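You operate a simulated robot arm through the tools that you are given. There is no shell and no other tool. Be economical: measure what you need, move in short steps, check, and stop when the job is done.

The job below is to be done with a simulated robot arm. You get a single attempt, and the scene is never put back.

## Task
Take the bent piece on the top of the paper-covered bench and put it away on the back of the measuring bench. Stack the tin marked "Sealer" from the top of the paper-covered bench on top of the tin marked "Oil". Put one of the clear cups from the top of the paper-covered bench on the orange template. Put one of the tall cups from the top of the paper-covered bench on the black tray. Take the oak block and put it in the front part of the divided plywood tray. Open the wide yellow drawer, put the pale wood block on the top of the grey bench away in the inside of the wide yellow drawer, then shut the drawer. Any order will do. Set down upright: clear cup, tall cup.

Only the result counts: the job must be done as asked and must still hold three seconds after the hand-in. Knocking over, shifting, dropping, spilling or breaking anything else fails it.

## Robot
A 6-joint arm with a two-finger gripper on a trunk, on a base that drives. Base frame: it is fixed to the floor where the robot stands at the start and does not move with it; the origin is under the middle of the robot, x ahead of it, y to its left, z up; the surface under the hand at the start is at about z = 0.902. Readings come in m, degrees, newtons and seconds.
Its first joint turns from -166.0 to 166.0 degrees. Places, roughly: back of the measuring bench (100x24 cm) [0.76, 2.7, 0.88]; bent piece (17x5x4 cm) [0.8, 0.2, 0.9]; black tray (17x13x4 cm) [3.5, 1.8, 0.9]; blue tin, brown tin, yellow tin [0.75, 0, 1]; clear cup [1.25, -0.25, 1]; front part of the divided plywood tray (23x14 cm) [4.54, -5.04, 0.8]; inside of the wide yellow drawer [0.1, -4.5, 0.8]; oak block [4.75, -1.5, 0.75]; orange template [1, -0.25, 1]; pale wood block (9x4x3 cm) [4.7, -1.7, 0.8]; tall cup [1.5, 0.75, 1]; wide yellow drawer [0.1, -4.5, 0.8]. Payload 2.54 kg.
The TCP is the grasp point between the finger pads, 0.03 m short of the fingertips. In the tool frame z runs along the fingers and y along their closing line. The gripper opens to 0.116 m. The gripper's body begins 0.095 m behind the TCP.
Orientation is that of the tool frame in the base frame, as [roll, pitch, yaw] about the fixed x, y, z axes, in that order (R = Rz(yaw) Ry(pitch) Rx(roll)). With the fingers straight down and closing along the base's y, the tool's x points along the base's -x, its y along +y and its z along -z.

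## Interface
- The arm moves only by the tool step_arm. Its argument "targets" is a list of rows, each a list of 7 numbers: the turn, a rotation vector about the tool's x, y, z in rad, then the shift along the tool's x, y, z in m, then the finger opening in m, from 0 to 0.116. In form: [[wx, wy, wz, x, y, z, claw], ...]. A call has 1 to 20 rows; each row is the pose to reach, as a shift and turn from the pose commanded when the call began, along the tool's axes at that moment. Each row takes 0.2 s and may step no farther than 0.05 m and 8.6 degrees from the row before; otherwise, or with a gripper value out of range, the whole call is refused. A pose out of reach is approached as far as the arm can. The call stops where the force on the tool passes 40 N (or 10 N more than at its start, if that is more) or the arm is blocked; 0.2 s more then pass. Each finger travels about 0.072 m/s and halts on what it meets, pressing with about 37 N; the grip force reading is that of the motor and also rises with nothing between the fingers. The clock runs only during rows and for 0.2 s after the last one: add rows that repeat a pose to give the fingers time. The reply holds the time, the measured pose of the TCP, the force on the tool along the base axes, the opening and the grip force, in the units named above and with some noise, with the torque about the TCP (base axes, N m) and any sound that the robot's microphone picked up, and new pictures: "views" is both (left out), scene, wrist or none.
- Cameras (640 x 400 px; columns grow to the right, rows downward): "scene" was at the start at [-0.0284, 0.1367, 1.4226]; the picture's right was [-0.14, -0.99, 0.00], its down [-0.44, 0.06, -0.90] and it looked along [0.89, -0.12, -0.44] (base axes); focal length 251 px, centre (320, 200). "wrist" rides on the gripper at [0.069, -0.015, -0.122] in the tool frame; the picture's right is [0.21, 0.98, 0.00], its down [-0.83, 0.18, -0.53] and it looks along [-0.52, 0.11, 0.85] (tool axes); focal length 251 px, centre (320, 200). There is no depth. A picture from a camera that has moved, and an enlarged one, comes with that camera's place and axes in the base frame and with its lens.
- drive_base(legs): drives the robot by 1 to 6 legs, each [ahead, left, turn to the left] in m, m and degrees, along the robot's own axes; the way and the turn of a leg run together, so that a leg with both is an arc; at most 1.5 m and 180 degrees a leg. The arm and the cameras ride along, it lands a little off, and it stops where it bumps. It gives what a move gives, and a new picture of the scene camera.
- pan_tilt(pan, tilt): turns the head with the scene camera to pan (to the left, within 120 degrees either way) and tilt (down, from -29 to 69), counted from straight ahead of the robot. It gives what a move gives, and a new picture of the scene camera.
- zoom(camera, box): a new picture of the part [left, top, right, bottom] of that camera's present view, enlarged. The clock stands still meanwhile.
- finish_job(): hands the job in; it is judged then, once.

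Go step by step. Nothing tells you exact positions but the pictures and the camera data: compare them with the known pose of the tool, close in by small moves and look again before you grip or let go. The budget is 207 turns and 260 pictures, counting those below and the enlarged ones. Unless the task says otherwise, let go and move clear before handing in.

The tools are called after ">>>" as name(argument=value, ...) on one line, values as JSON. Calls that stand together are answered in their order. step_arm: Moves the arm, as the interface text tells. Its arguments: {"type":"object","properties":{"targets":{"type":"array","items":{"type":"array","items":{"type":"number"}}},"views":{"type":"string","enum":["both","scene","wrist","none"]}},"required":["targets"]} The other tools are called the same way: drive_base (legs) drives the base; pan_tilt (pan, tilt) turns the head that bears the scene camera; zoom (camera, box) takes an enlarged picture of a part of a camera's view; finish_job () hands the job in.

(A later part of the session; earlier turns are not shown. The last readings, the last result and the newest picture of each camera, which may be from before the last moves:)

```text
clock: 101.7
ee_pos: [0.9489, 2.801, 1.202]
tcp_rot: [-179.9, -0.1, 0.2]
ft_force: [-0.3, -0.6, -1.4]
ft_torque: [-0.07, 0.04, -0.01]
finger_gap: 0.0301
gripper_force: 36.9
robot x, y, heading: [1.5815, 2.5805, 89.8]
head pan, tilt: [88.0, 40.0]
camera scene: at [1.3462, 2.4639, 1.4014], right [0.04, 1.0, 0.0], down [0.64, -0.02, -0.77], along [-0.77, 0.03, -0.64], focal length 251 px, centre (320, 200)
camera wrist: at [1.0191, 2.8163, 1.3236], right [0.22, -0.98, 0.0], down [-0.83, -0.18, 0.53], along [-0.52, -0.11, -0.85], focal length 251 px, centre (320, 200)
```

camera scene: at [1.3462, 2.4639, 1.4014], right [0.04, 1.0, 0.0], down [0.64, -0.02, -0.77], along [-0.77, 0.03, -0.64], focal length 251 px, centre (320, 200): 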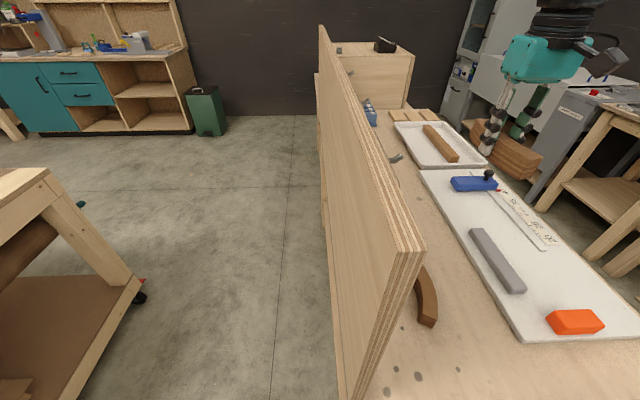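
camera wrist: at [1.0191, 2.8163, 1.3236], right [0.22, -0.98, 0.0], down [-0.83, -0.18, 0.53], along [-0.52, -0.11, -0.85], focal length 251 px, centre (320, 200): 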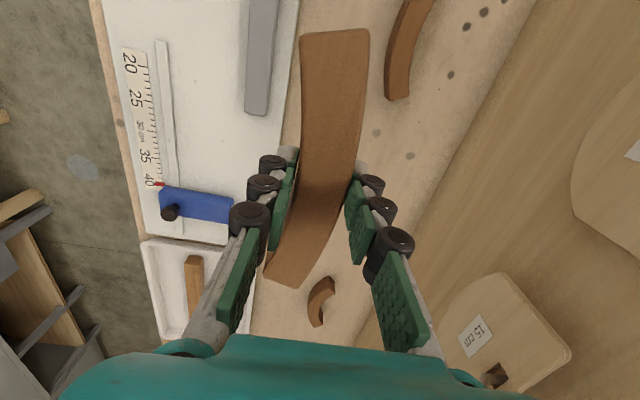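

I move to above (0.78, 2.70) and lower part way for a check.

>>> step_arm(targets=[[0, 0, 0, -0.035, 0.025, 0, 0.015], [0, 0, 0, -0.075, 0.05, 0, 0.015], [0, 0, 0, -0.115, 0.075, 0.01, 0.015], [0, 0, 0, -0.15, 0.095, 0.03, 0.015], [0, 0, 0, -0.17, 0.1, 0.07, 0.015], [0, 0, 0, -0.17, 0.1, 0.11, 0.015], [0, 0, 0, -0.17, 0.1, 0.15, 0.015], [0, 0, 0, -0.17, 0.1, 0.19, 0.015], [0, 0, 0, -0.17, 0.1, 0.19, 0.015]], views="both")

```text
clock: 103.7
ee_pos: [0.7808, 2.7058, 1.0086]
tcp_rot: [180.0, -0.1, 0.1]
ft_force: [0.4, 0.5, 0.0]
ft_torque: [-0.04, -0.02, -0.02]
finger_gap: 0.0299
gripper_force: 37.0
out of reach, approached as far as the arm can: row 3, 4, 5
robot x, y, heading: [1.5842, 2.5802, 89.6]
head pan, tilt: [88.0, 40.0]
camera scene: at [1.3457, 2.4636, 1.4013], right [0.04, 1.0, 0.0], down [0.64, -0.02, -0.77], along [-0.77, 0.03, -0.64], focal length 251 px, centre (320, 200)
camera wrist: at [0.8513, 2.7202, 1.1318], right [0.21, -0.98, 0.0], down [-0.83, -0.18, 0.53], along [-0.52, -0.11, -0.85], focal length 251 px, centre (320, 200)
```

scene: 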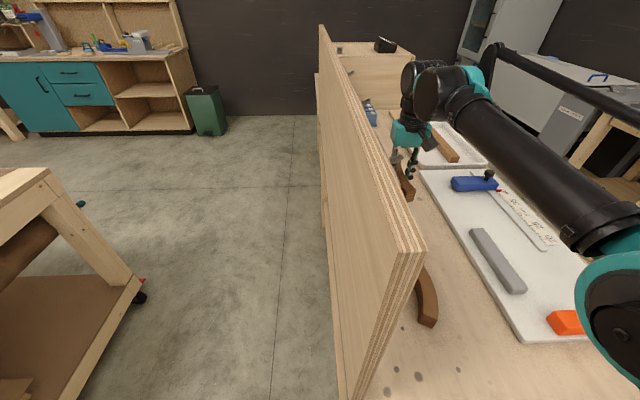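
wrist: 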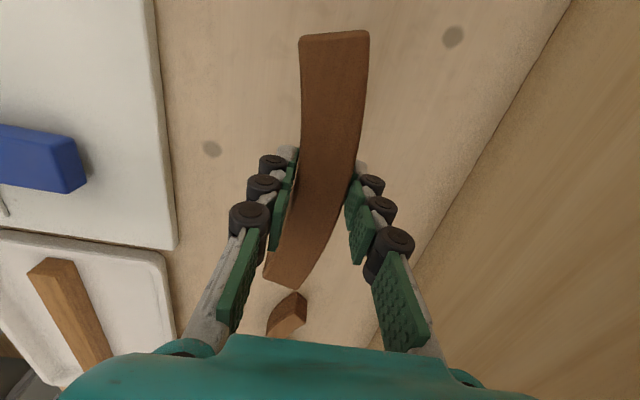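

The arm posture is fine (elbow up). I descend toward the bench, finishing in small steps.

>>> step_arm(targets=[[0, 0, 0, 0, 0, 0.04, 0.015], [0, 0, 0, 0, 0, 0.07, 0.015], [0, 0, 0, 0, 0, 0.08, 0.015], [0, 0, 0, 0, 0, 0.084, 0.015], [0, 0, 0, 0, 0, 0.084, 0.015]], views="both")

```text
clock: 104.9
ee_pos: [0.7781, 2.7042, 0.925]
tcp_rot: [-179.9, -0.1, 0.0]
ft_force: [0.1, 0.8, -1.2]
ft_torque: [-0.02, -0.02, 0.01]
finger_gap: 0.03
gripper_force: 37.5
robot x, y, heading: [1.5817, 2.5797, 89.9]
head pan, tilt: [88.0, 40.0]
camera scene: at [1.3457, 2.4636, 1.4013], right [0.04, 1.0, 0.0], down [0.64, -0.02, -0.77], along [-0.77, 0.03, -0.64], focal length 251 px, centre (320, 200)
camera wrist: at [0.8492, 2.7192, 1.0476], right [0.21, -0.98, 0.0], down [-0.83, -0.18, 0.53], along [-0.52, -0.11, -0.85], focal length 251 px, centre (320, 200)
```

scene: 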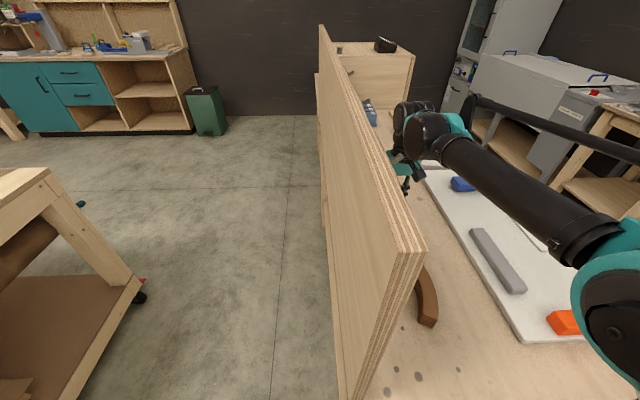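
wrist: 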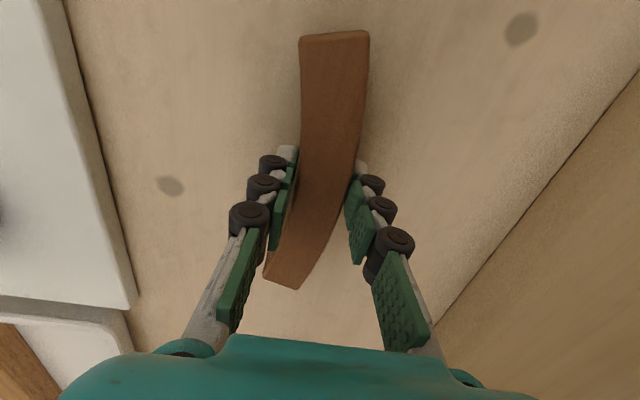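

>>> step_arm(targets=[[0, 0, 0, 0, 0, 0.002, 0.015], [0, 0, 0, 0, 0, 0.004, 0.015], [0, 0, 0, 0, 0, 0.006, 0.015], [0, 0, 0, 0, 0, 0.006, 0.015]], views="none")

>>> step_arm(targets=[[0, 0, 0, 0, 0, 0.001, 0.015], [0, 0, 0, 0, 0, 0.002, 0.015], [0, 0, 0, 0, 0, 0.002, 0.015]], views="none")

```text
clock: 105.9
ee_pos: [0.7801, 2.7056, 0.9189]
tcp_rot: [-179.9, -0.1, 0.0]
ft_force: [-0.5, -0.2, -1.9]
ft_torque: [0.02, 0.0, -0.03]
finger_gap: 0.0299
gripper_force: 36.9
robot x, y, heading: [1.578, 2.5827, 89.9]
head pan, tilt: [88.0, 40.0]
```

```text
clock: 106.7
ee_pos: [0.7798, 2.7045, 0.9179]
tcp_rot: [-179.9, 0.0, 0.0]
ft_force: [-8.5, -0.6, 18.8]
ft_torque: [-0.12, 0.96, 0.01]
finger_gap: 0.03
gripper_force: 37.2
robot x, y, heading: [1.5791, 2.5839, 90.1]
head pan, tilt: [88.0, 40.0]
```

Contact. I release and retreat upward and back toward the robot.

>>> step_arm(targets=[[0, 0, 0, 0, 0, -0.001, 0.03], [0, 0, 0, 0, 0, -0.001, 0.045], [0, 0, 0, 0, 0, -0.001, 0.06], [0, 0, 0, 0, 0, -0.001, 0.06], [0, 0, 0, 0, 0, -0.04, 0.06], [0, 0, 0, 0.01, 0, -0.08, 0.06], [0, 0, 0, 0.04, -0.01, -0.11, 0.06], [0, 0, 0, 0.08, -0.02, -0.14, 0.06], [0, 0, 0, 0.12, -0.04, -0.16, 0.06], [0, 0, 0, 0.16, -0.06, -0.18, 0.06], [0, 0, 0, 0.2, -0.08, -0.2, 0.06], [0, 0, 0, 0.24, -0.1, -0.22, 0.06]], views="wrist")

```text
refused: row 8 steps farther than a row can; nothing moved
```

>>> step_arm(targets=[[0, 0, 0, 0, 0, -0.001, 0.03], [0, 0, 0, 0, 0, -0.001, 0.045], [0, 0, 0, 0, 0, -0.001, 0.06], [0, 0, 0, 0, 0, -0.001, 0.06], [0, 0, 0, 0, 0, -0.04, 0.06], [0, 0, 0, 0.01, 0, -0.08, 0.06], [0, 0, 0, 0.04, -0.01, -0.105, 0.06], [0, 0, 0, 0.08, -0.02, -0.12, 0.06], [0, 0, 0, 0.12, -0.035, -0.14, 0.06], [0, 0, 0, 0.16, -0.05, -0.16, 0.06], [0, 0, 0, 0.2, -0.065, -0.18, 0.06], [0, 0, 0, 0.24, -0.08, -0.2, 0.06], [0, 0, 0, 0.28, -0.095, -0.22, 0.06], [0, 0, 0, 0.28, -0.095, -0.22, 0.06]], views="wrist")

```text
clock: 109.7
ee_pos: [1.0601, 2.7996, 1.1372]
tcp_rot: [-179.9, -0.1, 0.0]
ft_force: [0.4, 0.2, 0.6]
ft_torque: [-0.03, -0.03, -0.02]
finger_gap: 0.0602
gripper_force: 0.0
robot x, y, heading: [1.5798, 2.5828, 89.9]
head pan, tilt: [88.0, 40.0]
camera wrist: at [1.1303, 2.8132, 1.2603], right [0.21, -0.98, 0.0], down [-0.83, -0.18, 0.53], along [-0.52, -0.11, -0.85], focal length 251 px, centre (320, 200)
```

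wrist: 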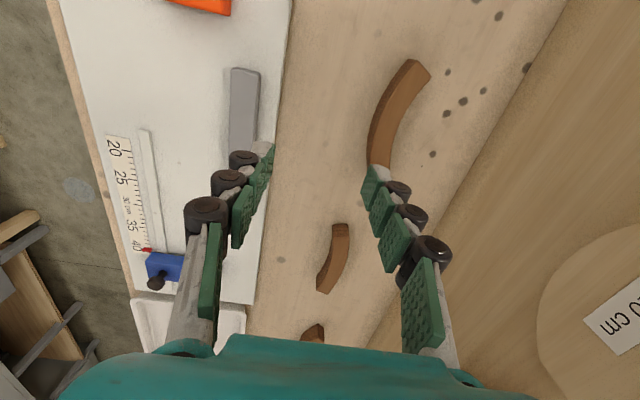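

The bent piece is put away. I bring the arm back to the front with a neutral wrist and look toward the assembly bench.

>>> step_arm(targets=[[0, 0, 0.098, 0.02, -0.036, -0.01, 0.06], [0, 0, 0.196, 0.04, -0.071, -0.02, 0.06], [0, 0, 0.294, 0.06, -0.107, -0.03, 0.06], [0, 0, 0.392, 0.08, -0.143, -0.04, 0.06], [0, 0, 0.49, 0.1, -0.179, -0.05, 0.06], [0, 0, 0.588, 0.12, -0.214, -0.06, 0.06], [0, 0, 0.686, 0.14, -0.25, -0.06, 0.06], [0, 0, 0.784, 0.181, -0.263, -0.06, 0.06], [0, 0, 0.882, 0.222, -0.277, -0.06, 0.06], [0, 0, 0.98, 0.263, -0.29, -0.06, 0.06], [0, 0, 1.078, 0.304, -0.303, -0.06, 0.06], [0, 0, 1.176, 0.346, -0.317, -0.06, 0.06], [0, 0, 1.274, 0.387, -0.33, -0.06, 0.06], [0, 0, 1.372, 0.428, -0.343, -0.06, 0.06], [0, 0, 1.47, 0.469, -0.357, -0.06, 0.06], [0, 0, 1.57, 0.51, -0.37, -0.06, 0.06]], views="none")

>>> pan_tilt(pan=-80, tilt=25)

>>> pan_tilt(pan=-118, tilt=25)

```text
clock: 113.1
ee_pos: [1.569, 3.1696, 1.1972]
tcp_rot: [-180.0, 0.2, -90.0]
ft_force: [0.5, -0.2, 0.2]
ft_torque: [-0.02, -0.02, -0.03]
finger_gap: 0.0597
gripper_force: 0.1
robot x, y, heading: [1.5814, 2.5814, 89.7]
head pan, tilt: [88.0, 40.0]
```

```text
clock: 115.7
ee_pos: [1.5698, 3.1691, 1.1968]
tcp_rot: [-179.9, 0.1, -89.8]
ft_force: [-0.6, 0.3, 0.1]
ft_torque: [0.0, 0.0, 0.0]
finger_gap: 0.0601
gripper_force: 0.1
robot x, y, heading: [1.5835, 2.5809, 89.7]
head pan, tilt: [-80.0, 25.0]
camera scene: at [1.5217, 2.4761, 1.4246], right [0.17, -0.99, 0.0], down [-0.42, -0.07, -0.91], along [0.89, 0.16, -0.42], focal length 251 px, centre (320, 200)
```

scene: 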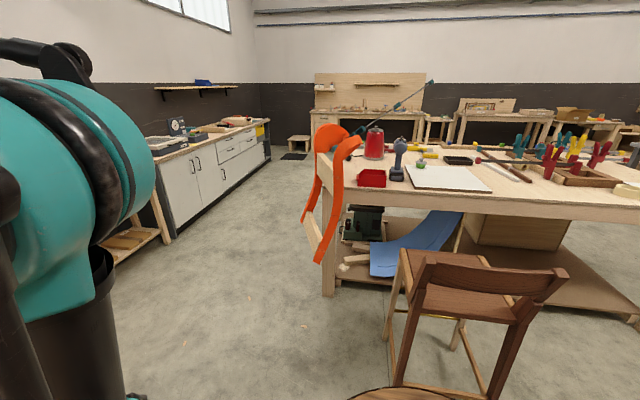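

```text
clock: 116.7
ee_pos: [1.5675, 3.1688, 1.198]
tcp_rot: [-179.9, 0.0, -89.8]
ft_force: [-0.3, -0.2, -1.0]
ft_torque: [0.01, 0.02, -0.02]
finger_gap: 0.06
gripper_force: 0.2
robot x, y, heading: [1.5758, 2.5832, 89.8]
head pan, tilt: [-118.0, 25.0]
camera scene: at [1.5122, 2.417, 1.4246], right [-0.47, -0.88, 0.0], down [-0.37, 0.2, -0.91], along [0.8, -0.43, -0.42], focal length 251 px, centre (320, 200)
```

scene: 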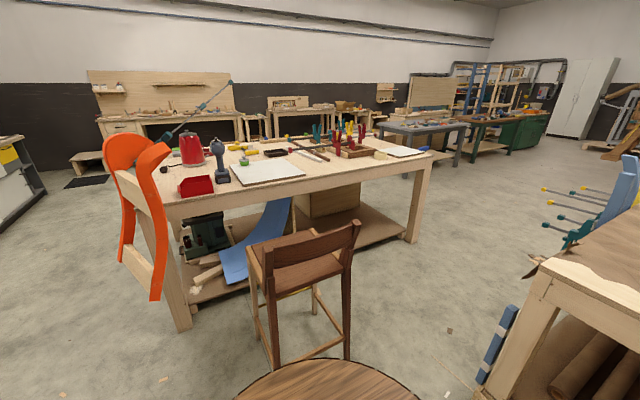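

The black tray is on the assembly bench at about (3.5, 1.77), best reached from its far side. The tall cup at the paper bench's right rear (1.40, -0.42) is the easier one to take. I drive back out through the corridor.

>>> drive_base(legs=[[0, -0.09, 0], [-0.44, 0, 0], [0, 0, -45], [0, 0, -45]])

```text
clock: 124.2
ee_pos: [2.2576, 2.1487, 1.1961]
tcp_rot: [-179.9, 0.1, 179.7]
ft_force: [-0.9, 0.0, 0.1]
ft_torque: [0.0, 0.01, -0.01]
finger_gap: 0.0603
gripper_force: 0.0
robot x, y, heading: [1.6699, 2.1398, -0.2]
head pan, tilt: [-118.0, 25.0]
camera scene: at [1.5063, 2.21, 1.4246], right [-0.88, 0.48, 0.0], down [0.2, 0.37, -0.91], along [-0.43, -0.8, -0.42], focal length 251 px, centre (320, 200)
```

scene: 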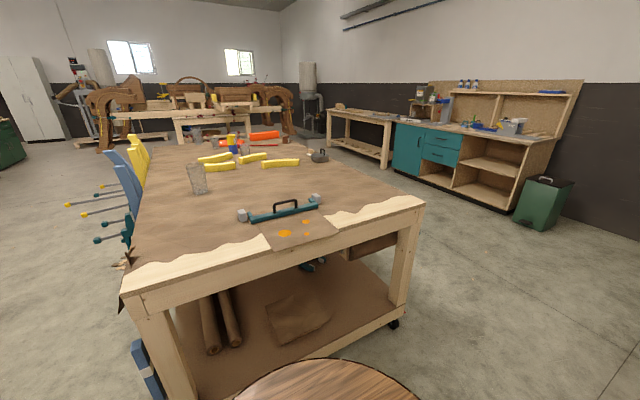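

>>> drive_base(legs=[[-0.3, -0.16, 0], [-1.0, 0, 0], [-0.55, -0.06, 0]])

```text
clock: 134.0
ee_pos: [0.4127, 1.945, 1.1966]
tcp_rot: [-180.0, 0.2, 178.6]
ft_force: [-0.2, 0.9, 0.9]
ft_torque: [0.0, 0.03, 0.01]
finger_gap: 0.0601
gripper_force: 0.0
robot x, y, heading: [-0.1762, 1.9478, -1.6]
head pan, tilt: [-118.0, 25.0]
camera scene: at [-0.3376, 2.0198, 1.4246], right [-0.87, 0.49, 0.0], down [0.21, 0.37, -0.91], along [-0.45, -0.79, -0.42], focal length 251 px, centre (320, 200)
```

scene: 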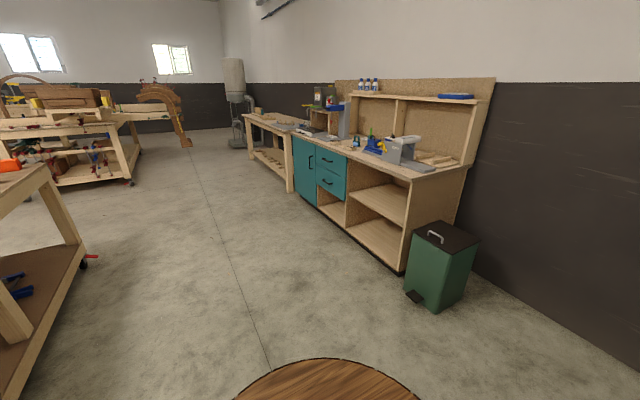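

>>> drive_base(legs=[[0, -1.05, 1.7], [0, -1.1, 0], [0, -1.1, 0]])

>>> pan_tilt(pan=0, tilt=25)

```text
clock: 150.0
ee_pos: [0.3295, -1.3356, 1.197]
tcp_rot: [-179.9, 0.2, 178.7]
ft_force: [0.6, 0.7, 0.9]
ft_torque: [0.0, -0.04, 0.03]
finger_gap: 0.06
gripper_force: 0.1
robot x, y, heading: [-0.2574, -1.3353, -1.7]
head pan, tilt: [-118.0, 25.0]
camera scene: at [-0.4202, -1.2599, 1.4246], right [-0.87, 0.49, 0.0], down [0.21, 0.37, -0.91], along [-0.45, -0.79, -0.42], focal length 251 px, centre (320, 200)
```

scene: 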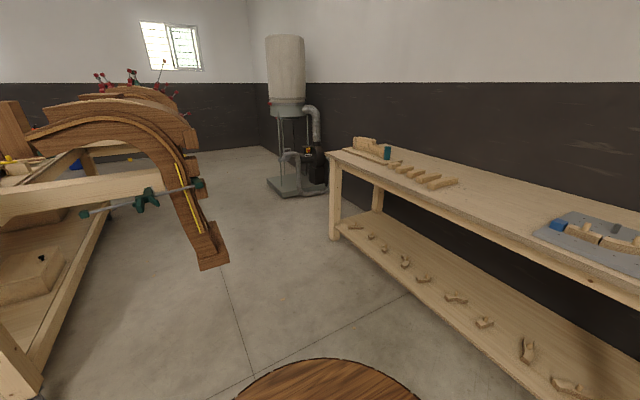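

```text
clock: 152.0
ee_pos: [0.3301, -1.3347, 1.197]
tcp_rot: [-179.9, 0.2, 178.8]
ft_force: [0.0, -0.3, -0.3]
ft_torque: [0.02, 0.03, 0.0]
finger_gap: 0.06
gripper_force: 0.1
robot x, y, heading: [-0.262, -1.3318, -1.7]
head pan, tilt: [0.0, 25.0]
camera scene: at [-0.2827, -1.1822, 1.4246], right [-0.03, -1.0, 0.0], down [-0.42, 0.01, -0.91], along [0.91, -0.02, -0.42], focal length 251 px, centre (320, 200)
```

scene: 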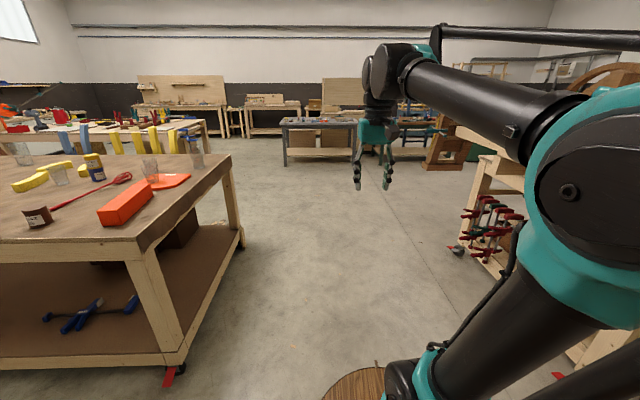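

The way ahead is clear. I drive to beside the bench's right end and turn to face it.

>>> drive_base(legs=[[0.6, 0, 1.8], [1.05, 0, 0], [0, 0, 90]])

>>> pan_tilt(pan=-10, tilt=40)

```text
clock: 164.0
ee_pos: [1.34, -0.7304, 1.1972]
tcp_rot: [-179.9, 0.1, -89.4]
ft_force: [0.0, 0.2, -0.1]
ft_torque: [0.0, 0.01, 0.0]
finger_gap: 0.0601
gripper_force: 0.1
robot x, y, heading: [1.3553, -1.318, 90.1]
head pan, tilt: [0.0, 25.0]
camera scene: at [1.2072, -1.3491, 1.4246], right [1.0, 0.01, 0.0], down [0.0, -0.42, -0.91], along [-0.01, 0.91, -0.42], focal length 251 px, centre (320, 200)
```

scene: 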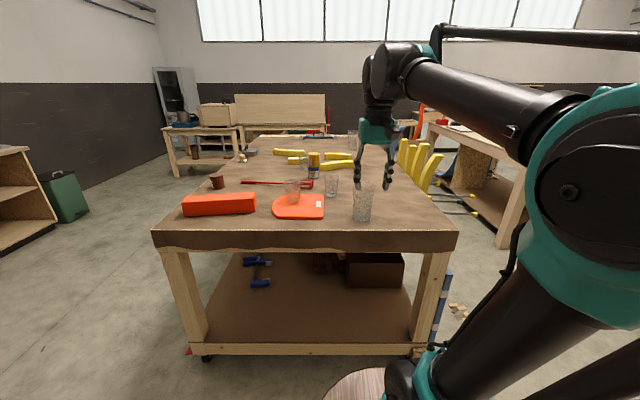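

```text
clock: 164.8
ee_pos: [1.3411, -0.7297, 1.1961]
tcp_rot: [-179.9, 0.1, -89.4]
ft_force: [-0.8, -0.5, 0.4]
ft_torque: [0.0, -0.03, -0.01]
finger_gap: 0.06
gripper_force: 0.0
robot x, y, heading: [1.3575, -1.3212, 90.1]
head pan, tilt: [-10.0, 40.0]
camera scene: at [1.222, -1.3574, 1.4014], right [0.99, -0.17, 0.0], down [-0.11, -0.63, -0.77], along [0.13, 0.76, -0.64], focal length 251 px, centre (320, 200)
```

scene: 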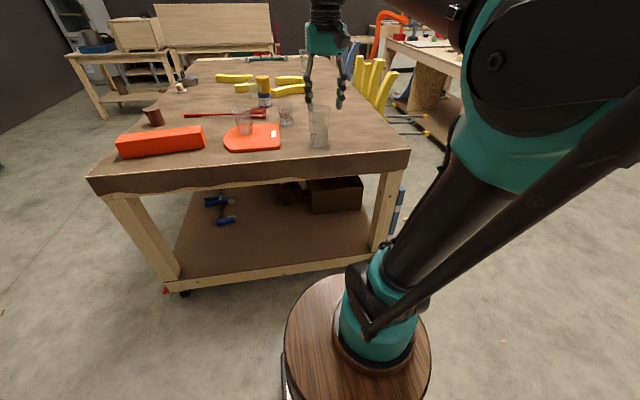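

The tall cup is at about (1.39, -0.39) with its rim at z≈1.05. I move above it with the gripper fully open.

>>> step_arm(targets=[[0, 0, 0, -0.04, -0.007, 0, 0.07], [0, 0, 0, -0.08, -0.014, 0, 0.085], [0, 0, 0, -0.12, -0.021, 0, 0.1], [0, 0, 0, -0.16, -0.028, 0, 0.116], [0, 0, 0, -0.2, -0.035, 0, 0.116], [0, 0, 0, -0.24, -0.042, 0, 0.116], [0, 0, 0, -0.28, -0.05, 0, 0.116], [0, 0, 0, -0.3, -0.05, 0, 0.116], [0, 0, 0, -0.3, -0.05, 0, 0.116]], views="both")

>>> zoom(camera="scene", box=[250, 40, 390, 160])

```text
clock: 166.8
ee_pos: [1.3889, -0.4301, 1.197]
tcp_rot: [-179.9, 0.3, -89.4]
ft_force: [0.1, -0.5, -0.3]
ft_torque: [0.05, -0.03, -0.01]
finger_gap: 0.1162
gripper_force: 0.0
robot x, y, heading: [1.3515, -1.3211, 90.5]
head pan, tilt: [-10.0, 40.0]
camera scene: at [1.222, -1.3575, 1.4013], right [0.99, -0.17, 0.0], down [-0.11, -0.63, -0.77], along [0.13, 0.76, -0.64], focal length 251 px, centre (320, 200)
camera wrist: at [1.4056, -0.4996, 1.3194], right [-0.97, -0.22, 0.0], down [-0.19, 0.82, 0.54], along [-0.12, 0.52, -0.84], focal length 251 px, centre (320, 200)
```

scene: 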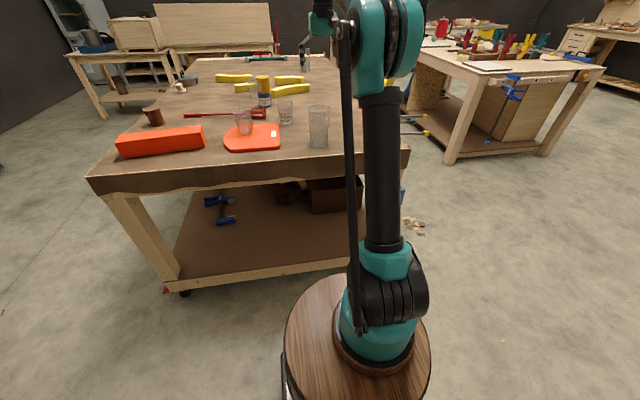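
wrist: 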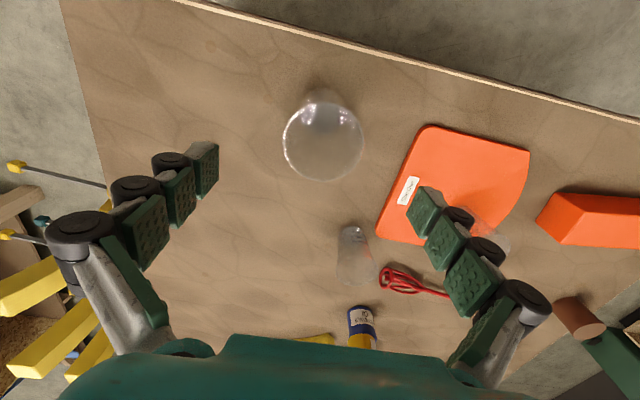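

```text
3.33 times, centred on (320, 100) of scene
camera zoom: at [1.222, -1.3575, 1.4013], right [0.99, -0.17, 0.0], down [-0.11, -0.63, -0.77], along [0.13, 0.76, -0.64], focal length 835 px, centre (320, 533)
```

zoom: 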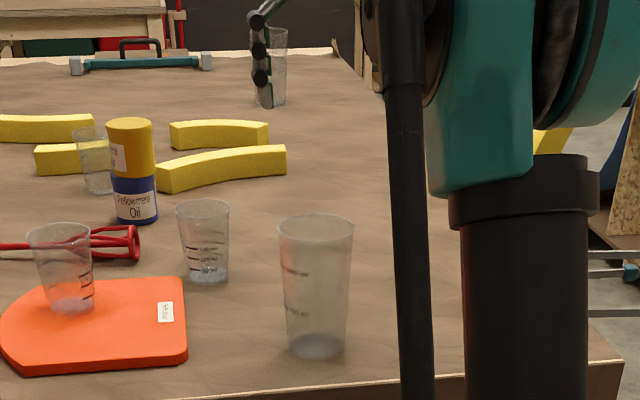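

The rim centre is at (1.381, -0.410), diameter about 9 cm. I descend around it.

>>> step_arm(targets=[[0, 0, 0, -0.01, 0.004, 0.03, 0.116], [0, 0, 0, -0.021, 0.008, 0.07, 0.116], [0, 0, 0, -0.021, 0.008, 0.1, 0.116], [0, 0, 0, -0.021, 0.008, 0.1, 0.116]], views="wrist")

```text
clock: 167.8
ee_pos: [1.3786, -0.4104, 1.096]
tcp_rot: [-179.9, 0.3, -89.4]
ft_force: [-0.6, 0.1, 0.5]
ft_torque: [-0.01, 0.02, 0.01]
finger_gap: 0.1161
gripper_force: 0.1
robot x, y, heading: [1.3542, -1.321, 90.4]
head pan, tilt: [-10.0, 40.0]
camera wrist: at [1.3947, -0.4806, 1.2183], right [-0.97, -0.22, 0.0], down [-0.19, 0.82, 0.54], along [-0.12, 0.52, -0.84], focal length 251 px, centre (320, 200)
```

wrist: 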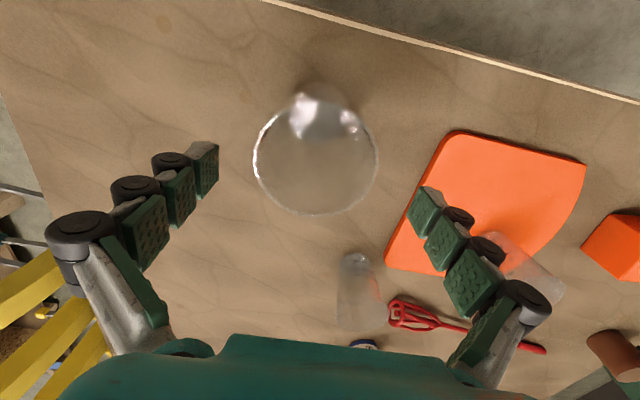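

>>> step_arm(targets=[[0, 0, 0, 0.002, -0.004, 0.02, 0.116], [0, 0, 0, 0.002, -0.004, 0.05, 0.116], [0, 0, 0, 0.002, -0.004, 0.082, 0.116], [0, 0, 0, 0.002, -0.004, 0.082, 0.1], [0, 0, 0, 0.002, -0.004, 0.082, 0.085], [0, 0, 0, 0.002, -0.004, 0.082, 0.075], [0, 0, 0, 0.002, -0.004, 0.082, 0.075], [0, 0, 0, 0.002, -0.004, 0.082, 0.075]], views="both")

```text
clock: 169.6
ee_pos: [1.3821, -0.4126, 1.0163]
tcp_rot: [-179.9, 0.3, -89.5]
ft_force: [-0.2, -0.4, 0.8]
ft_torque: [0.0, 0.01, -0.05]
finger_gap: 0.0797
gripper_force: 14.2
robot x, y, heading: [1.3559, -1.3204, 90.2]
head pan, tilt: [-10.0, 40.0]
camera scene: at [1.222, -1.3574, 1.4013], right [0.99, -0.17, 0.0], down [-0.11, -0.63, -0.77], along [0.13, 0.76, -0.64], focal length 251 px, centre (320, 200)
camera wrist: at [1.4, -0.4827, 1.1386], right [-0.97, -0.22, 0.0], down [-0.19, 0.82, 0.54], along [-0.12, 0.52, -0.84], focal length 251 px, centre (320, 200)
```

scene: 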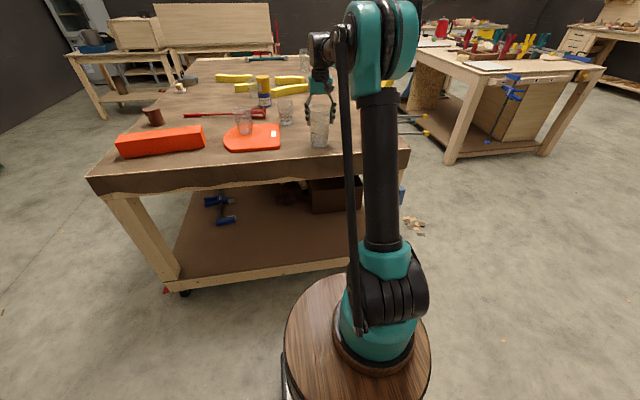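
wrist: 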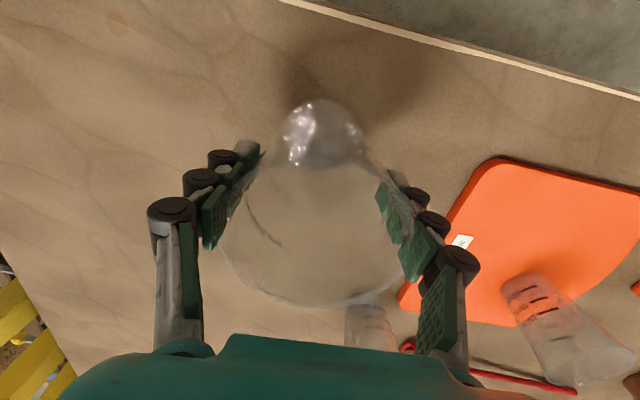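

Gripped. I lift and tuck the cup in, turn to face +x, and look ahead.

>>> step_arm(targets=[[0, 0, 0, 0, 0, -0.03, 0.07], [0, 0, 0, 0, 0, -0.07, 0.07], [0, 0, 0, 0, 0, -0.11, 0.07], [0, 0, 0, 0, 0, -0.15, 0.07], [0, 0, 0, 0.03, 0, -0.18, 0.07], [0, 0, 0, 0.07, 0, -0.2, 0.07], [0, 0, 0, 0.11, 0, -0.21, 0.07], [0, 0, 0, 0.15, 0, -0.21, 0.07], [0, 0, 0, 0.19, 0, -0.21, 0.07], [0, 0, 0, 0.23, 0, -0.21, 0.07], [0, 0, 0, 0.27, 0, -0.21, 0.07], [0, 0, 0, 0.31, 0, -0.21, 0.07], [0, 0, 0, 0.31, 0, -0.21, 0.07]], views="wrist")

>>> drive_base(legs=[[0, 0, -60]])

>>> pan_tilt(pan=5, tilt=15)

```text
clock: 172.4
ee_pos: [1.3865, -0.72, 1.2223]
tcp_rot: [-179.8, 0.2, -89.4]
ft_force: [-0.3, 0.4, -0.5]
ft_torque: [-0.01, 0.01, 0.01]
finger_gap: 0.0798
gripper_force: 13.9
robot x, y, heading: [1.358, -1.3195, 90.4]
head pan, tilt: [-10.0, 40.0]
camera wrist: at [1.4037, -0.7902, 1.3444], right [-0.97, -0.22, 0.0], down [-0.19, 0.82, 0.54], along [-0.12, 0.52, -0.84], focal length 251 px, centre (320, 200)
```

wrist: 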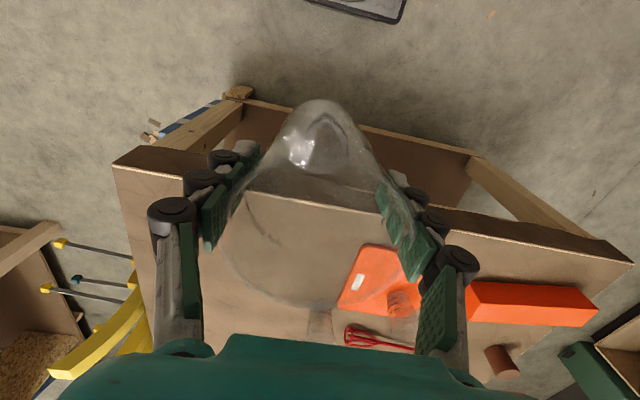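

```text
clock: 175.4
ee_pos: [1.8963, -1.0551, 1.2228]
tcp_rot: [-180.0, 0.2, -150.5]
ft_force: [0.3, -0.1, -0.5]
ft_torque: [-0.01, 0.01, -0.01]
finger_gap: 0.0794
gripper_force: 14.2
robot x, y, heading: [1.3555, -1.3195, 29.4]
head pan, tilt: [-10.0, 40.0]
camera scene: at [1.2594, -1.2202, 1.4013], right [0.33, -0.94, 0.0], down [-0.61, -0.21, -0.77], along [0.72, 0.25, -0.64], focal length 251 px, centre (320, 200)
```

scene: 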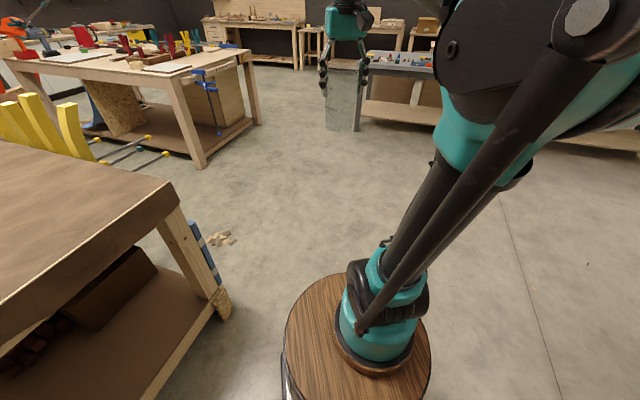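

```text
clock: 176.3
ee_pos: [1.8956, -1.0561, 1.223]
tcp_rot: [-179.9, 0.1, -150.5]
ft_force: [-0.2, 0.1, 0.2]
ft_torque: [0.03, -0.02, -0.01]
finger_gap: 0.0794
gripper_force: 14.2
robot x, y, heading: [1.3606, -1.3199, 29.4]
head pan, tilt: [5.0, 15.0]
camera scene: at [1.2564, -1.1957, 1.4408], right [0.56, -0.83, 0.0], down [-0.21, -0.15, -0.97], along [0.8, 0.54, -0.26], focal length 251 px, centre (320, 200)
```

scene: 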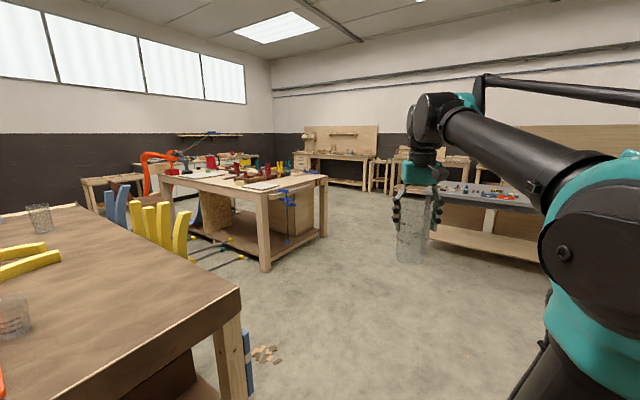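

The corridor behind the assembly bench is wide. I drive diagonally toward its far right corner.

>>> drive_base(legs=[[1.3, 0, 0], [1.2, 0, 0], [1.0, 0, 0], [0, 0, 60]])

>>> pan_tilt(pan=40, tilt=25)

```text
clock: 196.0
ee_pos: [4.4069, 1.0539, 1.2224]
tcp_rot: [-179.9, 0.2, -89.7]
ft_force: [0.1, -0.1, 0.1]
ft_torque: [0.01, -0.01, -0.03]
finger_gap: 0.0792
gripper_force: 14.1
robot x, y, heading: [4.372, 0.4543, 90.3]
head pan, tilt: [5.0, 15.0]
camera scene: at [4.2166, 0.4262, 1.4409], right [1.0, 0.09, 0.0], down [0.02, -0.26, -0.97], along [-0.09, 0.96, -0.26], focal length 251 px, centre (320, 200)
```

scene: 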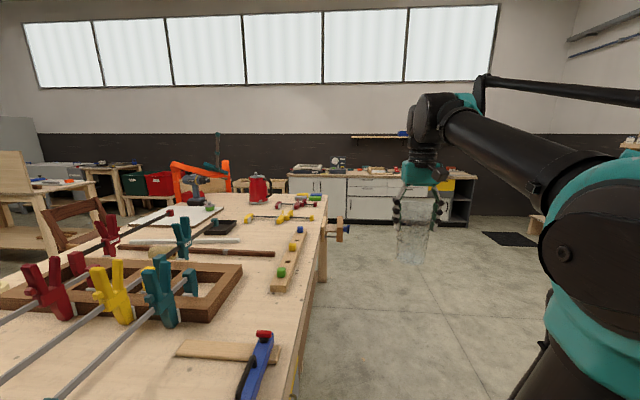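

```text
clock: 197.0
ee_pos: [4.4086, 1.0528, 1.2217]
tcp_rot: [-179.9, 0.2, -89.6]
ft_force: [0.0, -0.9, -0.4]
ft_torque: [0.02, 0.05, 0.01]
finger_gap: 0.0792
gripper_force: 13.9
robot x, y, heading: [4.3719, 0.4568, 89.9]
head pan, tilt: [40.0, 25.0]
camera scene: at [4.1656, 0.4038, 1.4247], right [0.77, 0.64, 0.0], down [0.27, -0.32, -0.91], along [-0.58, 0.69, -0.42], focal length 251 px, centre (320, 200)
```

scene: 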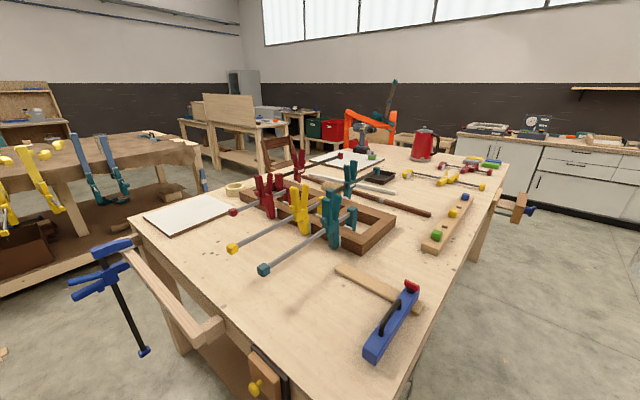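

The bench's far edge is at x≈4.11 with a vise near y≈1.95, and the tray is at about (3.48, 1.77). I go alongside to y≈1.66, turn to face -x, and then close in.

>>> drive_base(legs=[[0.3, -0.28, 0], [0.9, 0, 0], [0, 0, 90]])

>>> pan_tilt(pan=0, tilt=35)

```text
clock: 207.6
ee_pos: [4.0611, 1.6764, 1.2218]
tcp_rot: [-179.9, 0.3, -0.1]
ft_force: [0.9, 0.3, 0.0]
ft_torque: [0.0, -0.02, -0.02]
finger_gap: 0.0786
gripper_force: 14.6
robot x, y, heading: [4.6612, 1.6381, 179.5]
head pan, tilt: [40.0, 25.0]
camera scene: at [4.7082, 1.4295, 1.4246], right [-0.64, 0.77, 0.0], down [0.33, 0.27, -0.91], along [-0.7, -0.58, -0.42], focal length 251 px, centre (320, 200)
```

scene: 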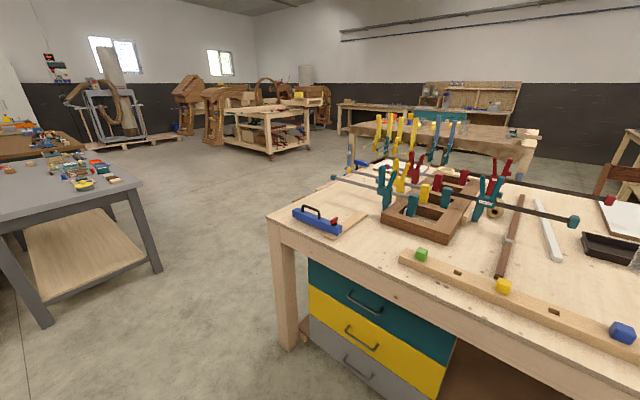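

```text
clock: 208.7
ee_pos: [4.0605, 1.6779, 1.222]
tcp_rot: [-179.9, 0.3, 0.0]
ft_force: [1.4, 0.0, -0.1]
ft_torque: [0.02, 0.01, -0.01]
finger_gap: 0.0784
gripper_force: 14.0
robot x, y, heading: [4.6601, 1.6382, 179.6]
head pan, tilt: [0.0, 35.0]
camera scene: at [4.6911, 1.4887, 1.4089], right [0.01, 1.0, 0.0], down [0.57, 0.0, -0.82], along [-0.82, 0.0, -0.57], focal length 251 px, centre (320, 200)
```

scene: 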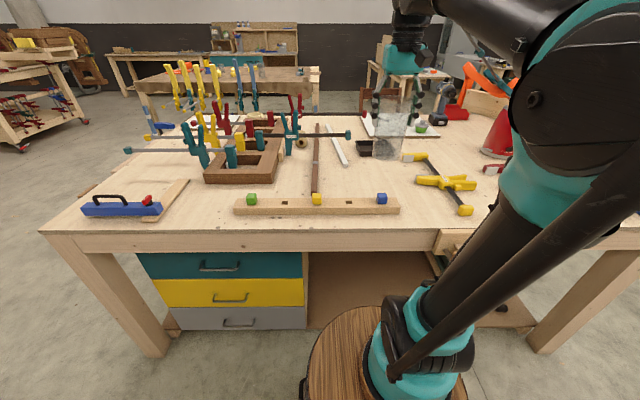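

The tray spans about x 3.42–3.55, y 1.68–1.86. I close in on the bench by 13 cm.

>>> drive_base(legs=[[0.13, -0.02, 0]])

>>> zoom(camera="scene", box=[300, 70, 460, 200])

```text
clock: 210.0
ee_pos: [3.929, 1.6978, 1.2237]
tcp_rot: [-179.9, 0.2, 0.0]
ft_force: [0.3, 0.0, -0.5]
ft_torque: [0.02, -0.04, 0.06]
finger_gap: 0.0784
gripper_force: 13.8
robot x, y, heading: [4.5284, 1.6628, 180.0]
head pan, tilt: [0.0, 35.0]
camera scene: at [4.5584, 1.5101, 1.4089], right [0.0, 1.0, 0.0], down [0.57, 0.0, -0.82], along [-0.82, 0.0, -0.57], focal length 251 px, centre (320, 200)
```

scene: 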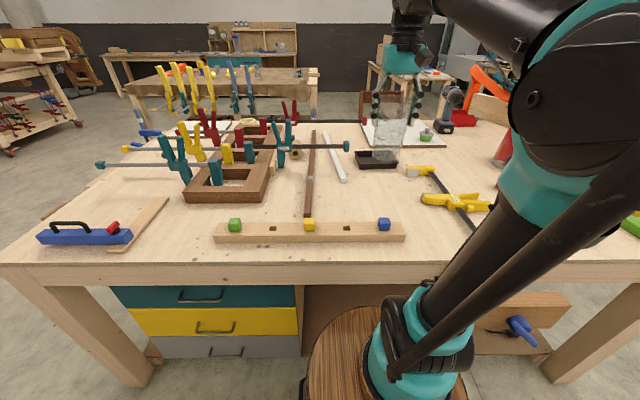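

```text
3.08 times, centred on (380, 135) of scene
camera zoom: at [4.5584, 1.5101, 1.4089], right [0.0, 1.0, 0.0], down [0.57, 0.0, -0.82], along [-0.82, 0.0, -0.57], focal length 771 px, centre (135, 400)
```

zoom: 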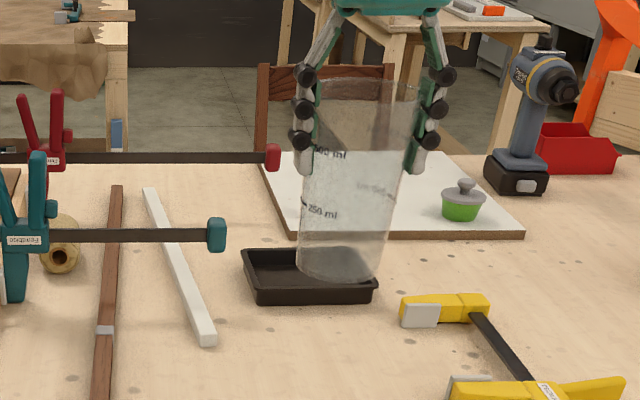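

Tray centre is at (3.49, 1.78). I extend the cup over it, lowering gradually to stay within reach.

>>> step_arm(targets=[[0, 0, 0, -0.04, -0.01, 0.015, 0.07], [0, 0, 0, -0.08, -0.02, 0.03, 0.07], [0, 0, 0, -0.12, -0.03, 0.05, 0.07], [0, 0, 0, -0.16, -0.04, 0.07, 0.07], [0, 0, 0, -0.2, -0.05, 0.09, 0.07], [0, 0, 0, -0.24, -0.055, 0.11, 0.07], [0, 0, 0, -0.28, -0.06, 0.12, 0.07], [0, 0, 0, -0.32, -0.065, 0.13, 0.07], [0, 0, 0, -0.36, -0.072, 0.14, 0.07], [0, 0, 0, -0.4, -0.078, 0.15, 0.07], [0, 0, 0, -0.434, -0.082, 0.158, 0.07], [0, 0, 0, -0.434, -0.082, 0.158, 0.07]], views="both")

>>> zoom(camera="scene", box=[300, 70, 460, 200])

```text
clock: 212.6
ee_pos: [3.4926, 1.7786, 1.0655]
tcp_rot: [-179.9, 0.1, 0.0]
ft_force: [-0.1, -0.3, 0.4]
ft_torque: [-0.05, -0.02, -0.02]
finger_gap: 0.0784
gripper_force: 13.7
robot x, y, heading: [4.5262, 1.6601, 179.5]
head pan, tilt: [0.0, 35.0]
camera scene: at [4.5585, 1.5101, 1.4089], right [0.0, 1.0, 0.0], down [0.57, 0.0, -0.82], along [-0.82, 0.0, -0.57], focal length 251 px, centre (320, 200)
camera wrist: at [3.563, 1.7935, 1.1876], right [0.21, -0.98, 0.0], down [-0.82, -0.18, 0.54], along [-0.52, -0.11, -0.84], focal length 251 px, centre (320, 200)
```

scene: 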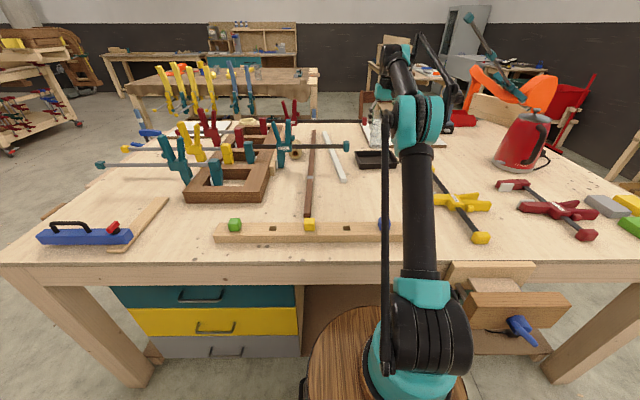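
wrist: 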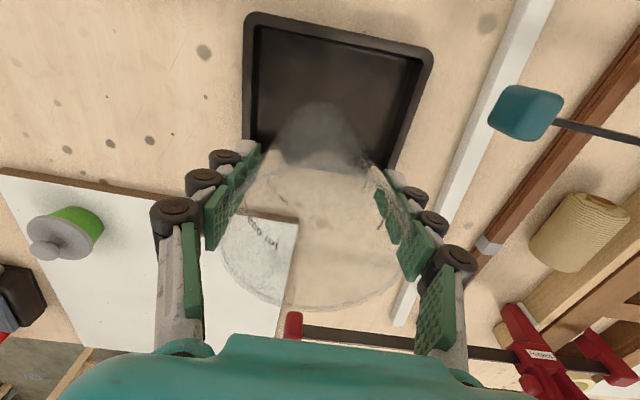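

```text
3.08 times, centred on (380, 135) of scene
camera zoom: at [4.5585, 1.5101, 1.4089], right [0.0, 1.0, 0.0], down [0.57, 0.0, -0.82], along [-0.82, 0.0, -0.57], focal length 771 px, centre (135, 400)
```

zoom: 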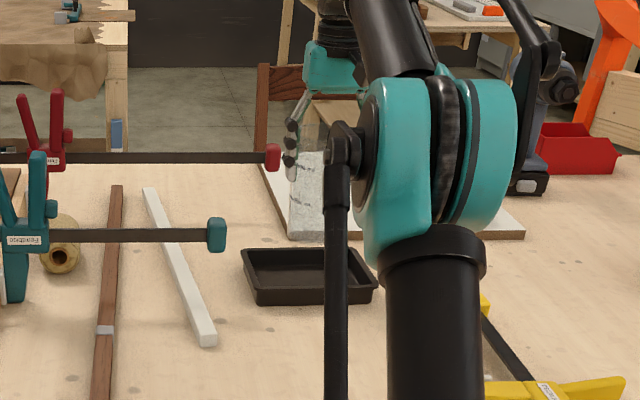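

The cup is centred above the tray. I lower it.

>>> step_arm(targets=[[0, 0, 0, 0, 0, 0.02, 0.07], [0, 0, 0, 0, 0, 0.035, 0.07], [0, 0, 0, 0, 0, 0.043, 0.07], [0, 0, 0, 0, 0, 0.047, 0.07], [0, 0, 0, 0, 0, 0.047, 0.07]], views="wrist")

>>> step_arm(targets=[[0, 0, 0, 0, 0, 0.002, 0.07], [0, 0, 0, 0, 0, 0.004, 0.07], [0, 0, 0, 0, 0, 0.004, 0.07]], views="none")

```text
clock: 213.8
ee_pos: [3.4934, 1.7793, 1.0194]
tcp_rot: [-179.8, 0.1, 0.0]
ft_force: [-0.1, 0.1, -0.2]
ft_torque: [-0.02, 0.01, -0.03]
finger_gap: 0.0784
gripper_force: 13.8
robot x, y, heading: [4.5255, 1.6595, 179.9]
head pan, tilt: [0.0, 35.0]
camera wrist: at [3.5643, 1.7938, 1.1413], right [0.21, -0.98, 0.0], down [-0.82, -0.18, 0.54], along [-0.52, -0.11, -0.84], focal length 251 px, centre (320, 200)
```

wrist: 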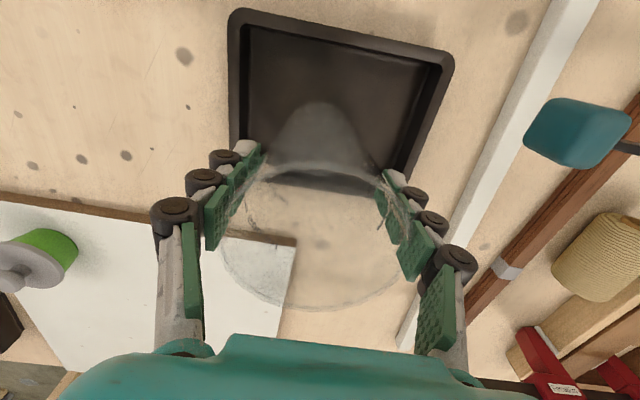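

```text
clock: 214.6
ee_pos: [3.4934, 1.7799, 1.0147]
tcp_rot: [-179.8, 0.2, 0.1]
ft_force: [0.6, -0.9, 0.5]
ft_torque: [-0.01, -0.02, 0.0]
finger_gap: 0.0781
gripper_force: 14.1
robot x, y, heading: [4.5277, 1.6603, 179.9]
head pan, tilt: [0.0, 35.0]
```

>>> step_arm(targets=[[0, 0, 0, 0, 0, 0.002, 0.07], [0, 0, 0, 0, 0, 0.004, 0.07], [0, 0, 0, 0, 0, 0.004, 0.07]], views="none")

>>> step_arm(targets=[[0, 0, 0, 0, 0, 0.002, 0.07], [0, 0, 0, 0, 0, 0.003, 0.07], [0, 0, 0, 0, 0, 0.003, 0.07]], views="none")

```text
clock: 215.4
ee_pos: [3.494, 1.7787, 1.0112]
tcp_rot: [-180.0, 0.2, -0.1]
ft_force: [-0.7, -0.4, -0.3]
ft_torque: [0.01, -0.01, 0.04]
finger_gap: 0.0784
gripper_force: 13.7
robot x, y, heading: [4.5278, 1.6634, 179.7]
head pan, tilt: [0.0, 35.0]
```

```text
clock: 216.2
ee_pos: [3.493, 1.7799, 1.0074]
tcp_rot: [-180.0, 0.2, -0.1]
ft_force: [0.0, -1.1, 0.2]
ft_torque: [0.02, 0.0, 0.0]
finger_gap: 0.078
gripper_force: 14.4
robot x, y, heading: [4.526, 1.662, 179.7]
head pan, tilt: [0.0, 35.0]
```

>>> step_arm(targets=[[0, 0, 0, 0, 0, 0.002, 0.07], [0, 0, 0, 0, 0, 0.003, 0.07], [0, 0, 0, 0, 0, 0.003, 0.07]], views="none")

>>> step_arm(targets=[[0, 0, 0, 0, 0, 0.001, 0.07], [0, 0, 0, 0, 0, 0.002, 0.07], [0, 0, 0, 0, 0, 0.002, 0.07]], views="none")

```text
clock: 217.0
ee_pos: [3.495, 1.7799, 1.0054]
tcp_rot: [-179.8, 0.2, -0.1]
ft_force: [0.3, 0.2, 0.0]
ft_torque: [0.0, 0.0, 0.0]
finger_gap: 0.078
gripper_force: 13.9
robot x, y, heading: [4.5248, 1.6576, 179.8]
head pan, tilt: [0.0, 35.0]
```

```text
clock: 217.8
ee_pos: [3.4934, 1.7795, 1.0021]
tcp_rot: [-179.9, 0.3, 0.1]
ft_force: [0.0, -0.1, -0.7]
ft_torque: [0.02, -0.02, 0.01]
finger_gap: 0.0784
gripper_force: 13.9
robot x, y, heading: [4.5263, 1.6585, 179.5]
head pan, tilt: [0.0, 35.0]
```

>>> step_arm(targets=[[0, 0, 0, 0, 0, 0.001, 0.07], [0, 0, 0, 0, 0, 0.002, 0.07], [0, 0, 0, 0, 0, 0.002, 0.07]], views="none")

>>> step_arm(targets=[[0, 0, 0, 0, 0, 0.001, 0.07], [0, 0, 0, 0, 0, 0.002, 0.07], [0, 0, 0, 0, 0, 0.002, 0.07]], views="wrist")

```text
clock: 218.6
ee_pos: [3.493, 1.7778, 1.0003]
tcp_rot: [-180.0, 0.3, 0.0]
ft_force: [-0.1, 0.2, -0.2]
ft_torque: [0.01, -0.02, -0.02]
finger_gap: 0.0783
gripper_force: 14.0
robot x, y, heading: [4.5328, 1.6634, 179.8]
head pan, tilt: [0.0, 35.0]
```

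```text
clock: 219.4
ee_pos: [3.4941, 1.7787, 0.9989]
tcp_rot: [-179.9, 0.3, -0.1]
ft_force: [-1.1, 0.3, 6.1]
ft_torque: [0.07, 0.16, 0.03]
finger_gap: 0.0784
gripper_force: 13.6
robot x, y, heading: [4.5277, 1.6618, 179.9]
head pan, tilt: [0.0, 35.0]
camera wrist: at [3.5648, 1.7937, 1.1209], right [0.21, -0.98, 0.0], down [-0.82, -0.18, 0.54], along [-0.52, -0.11, -0.84], focal length 251 px, centre (320, 200)
```

wrist: 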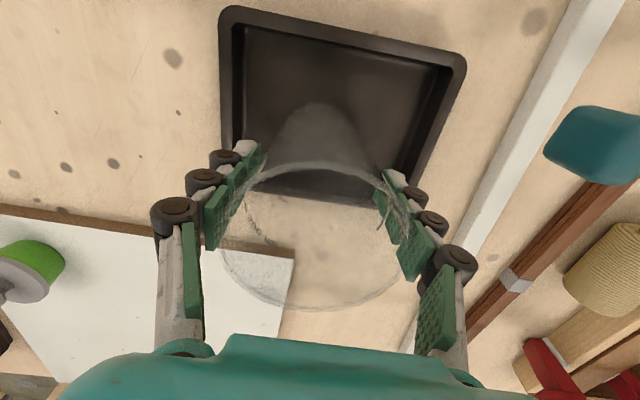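

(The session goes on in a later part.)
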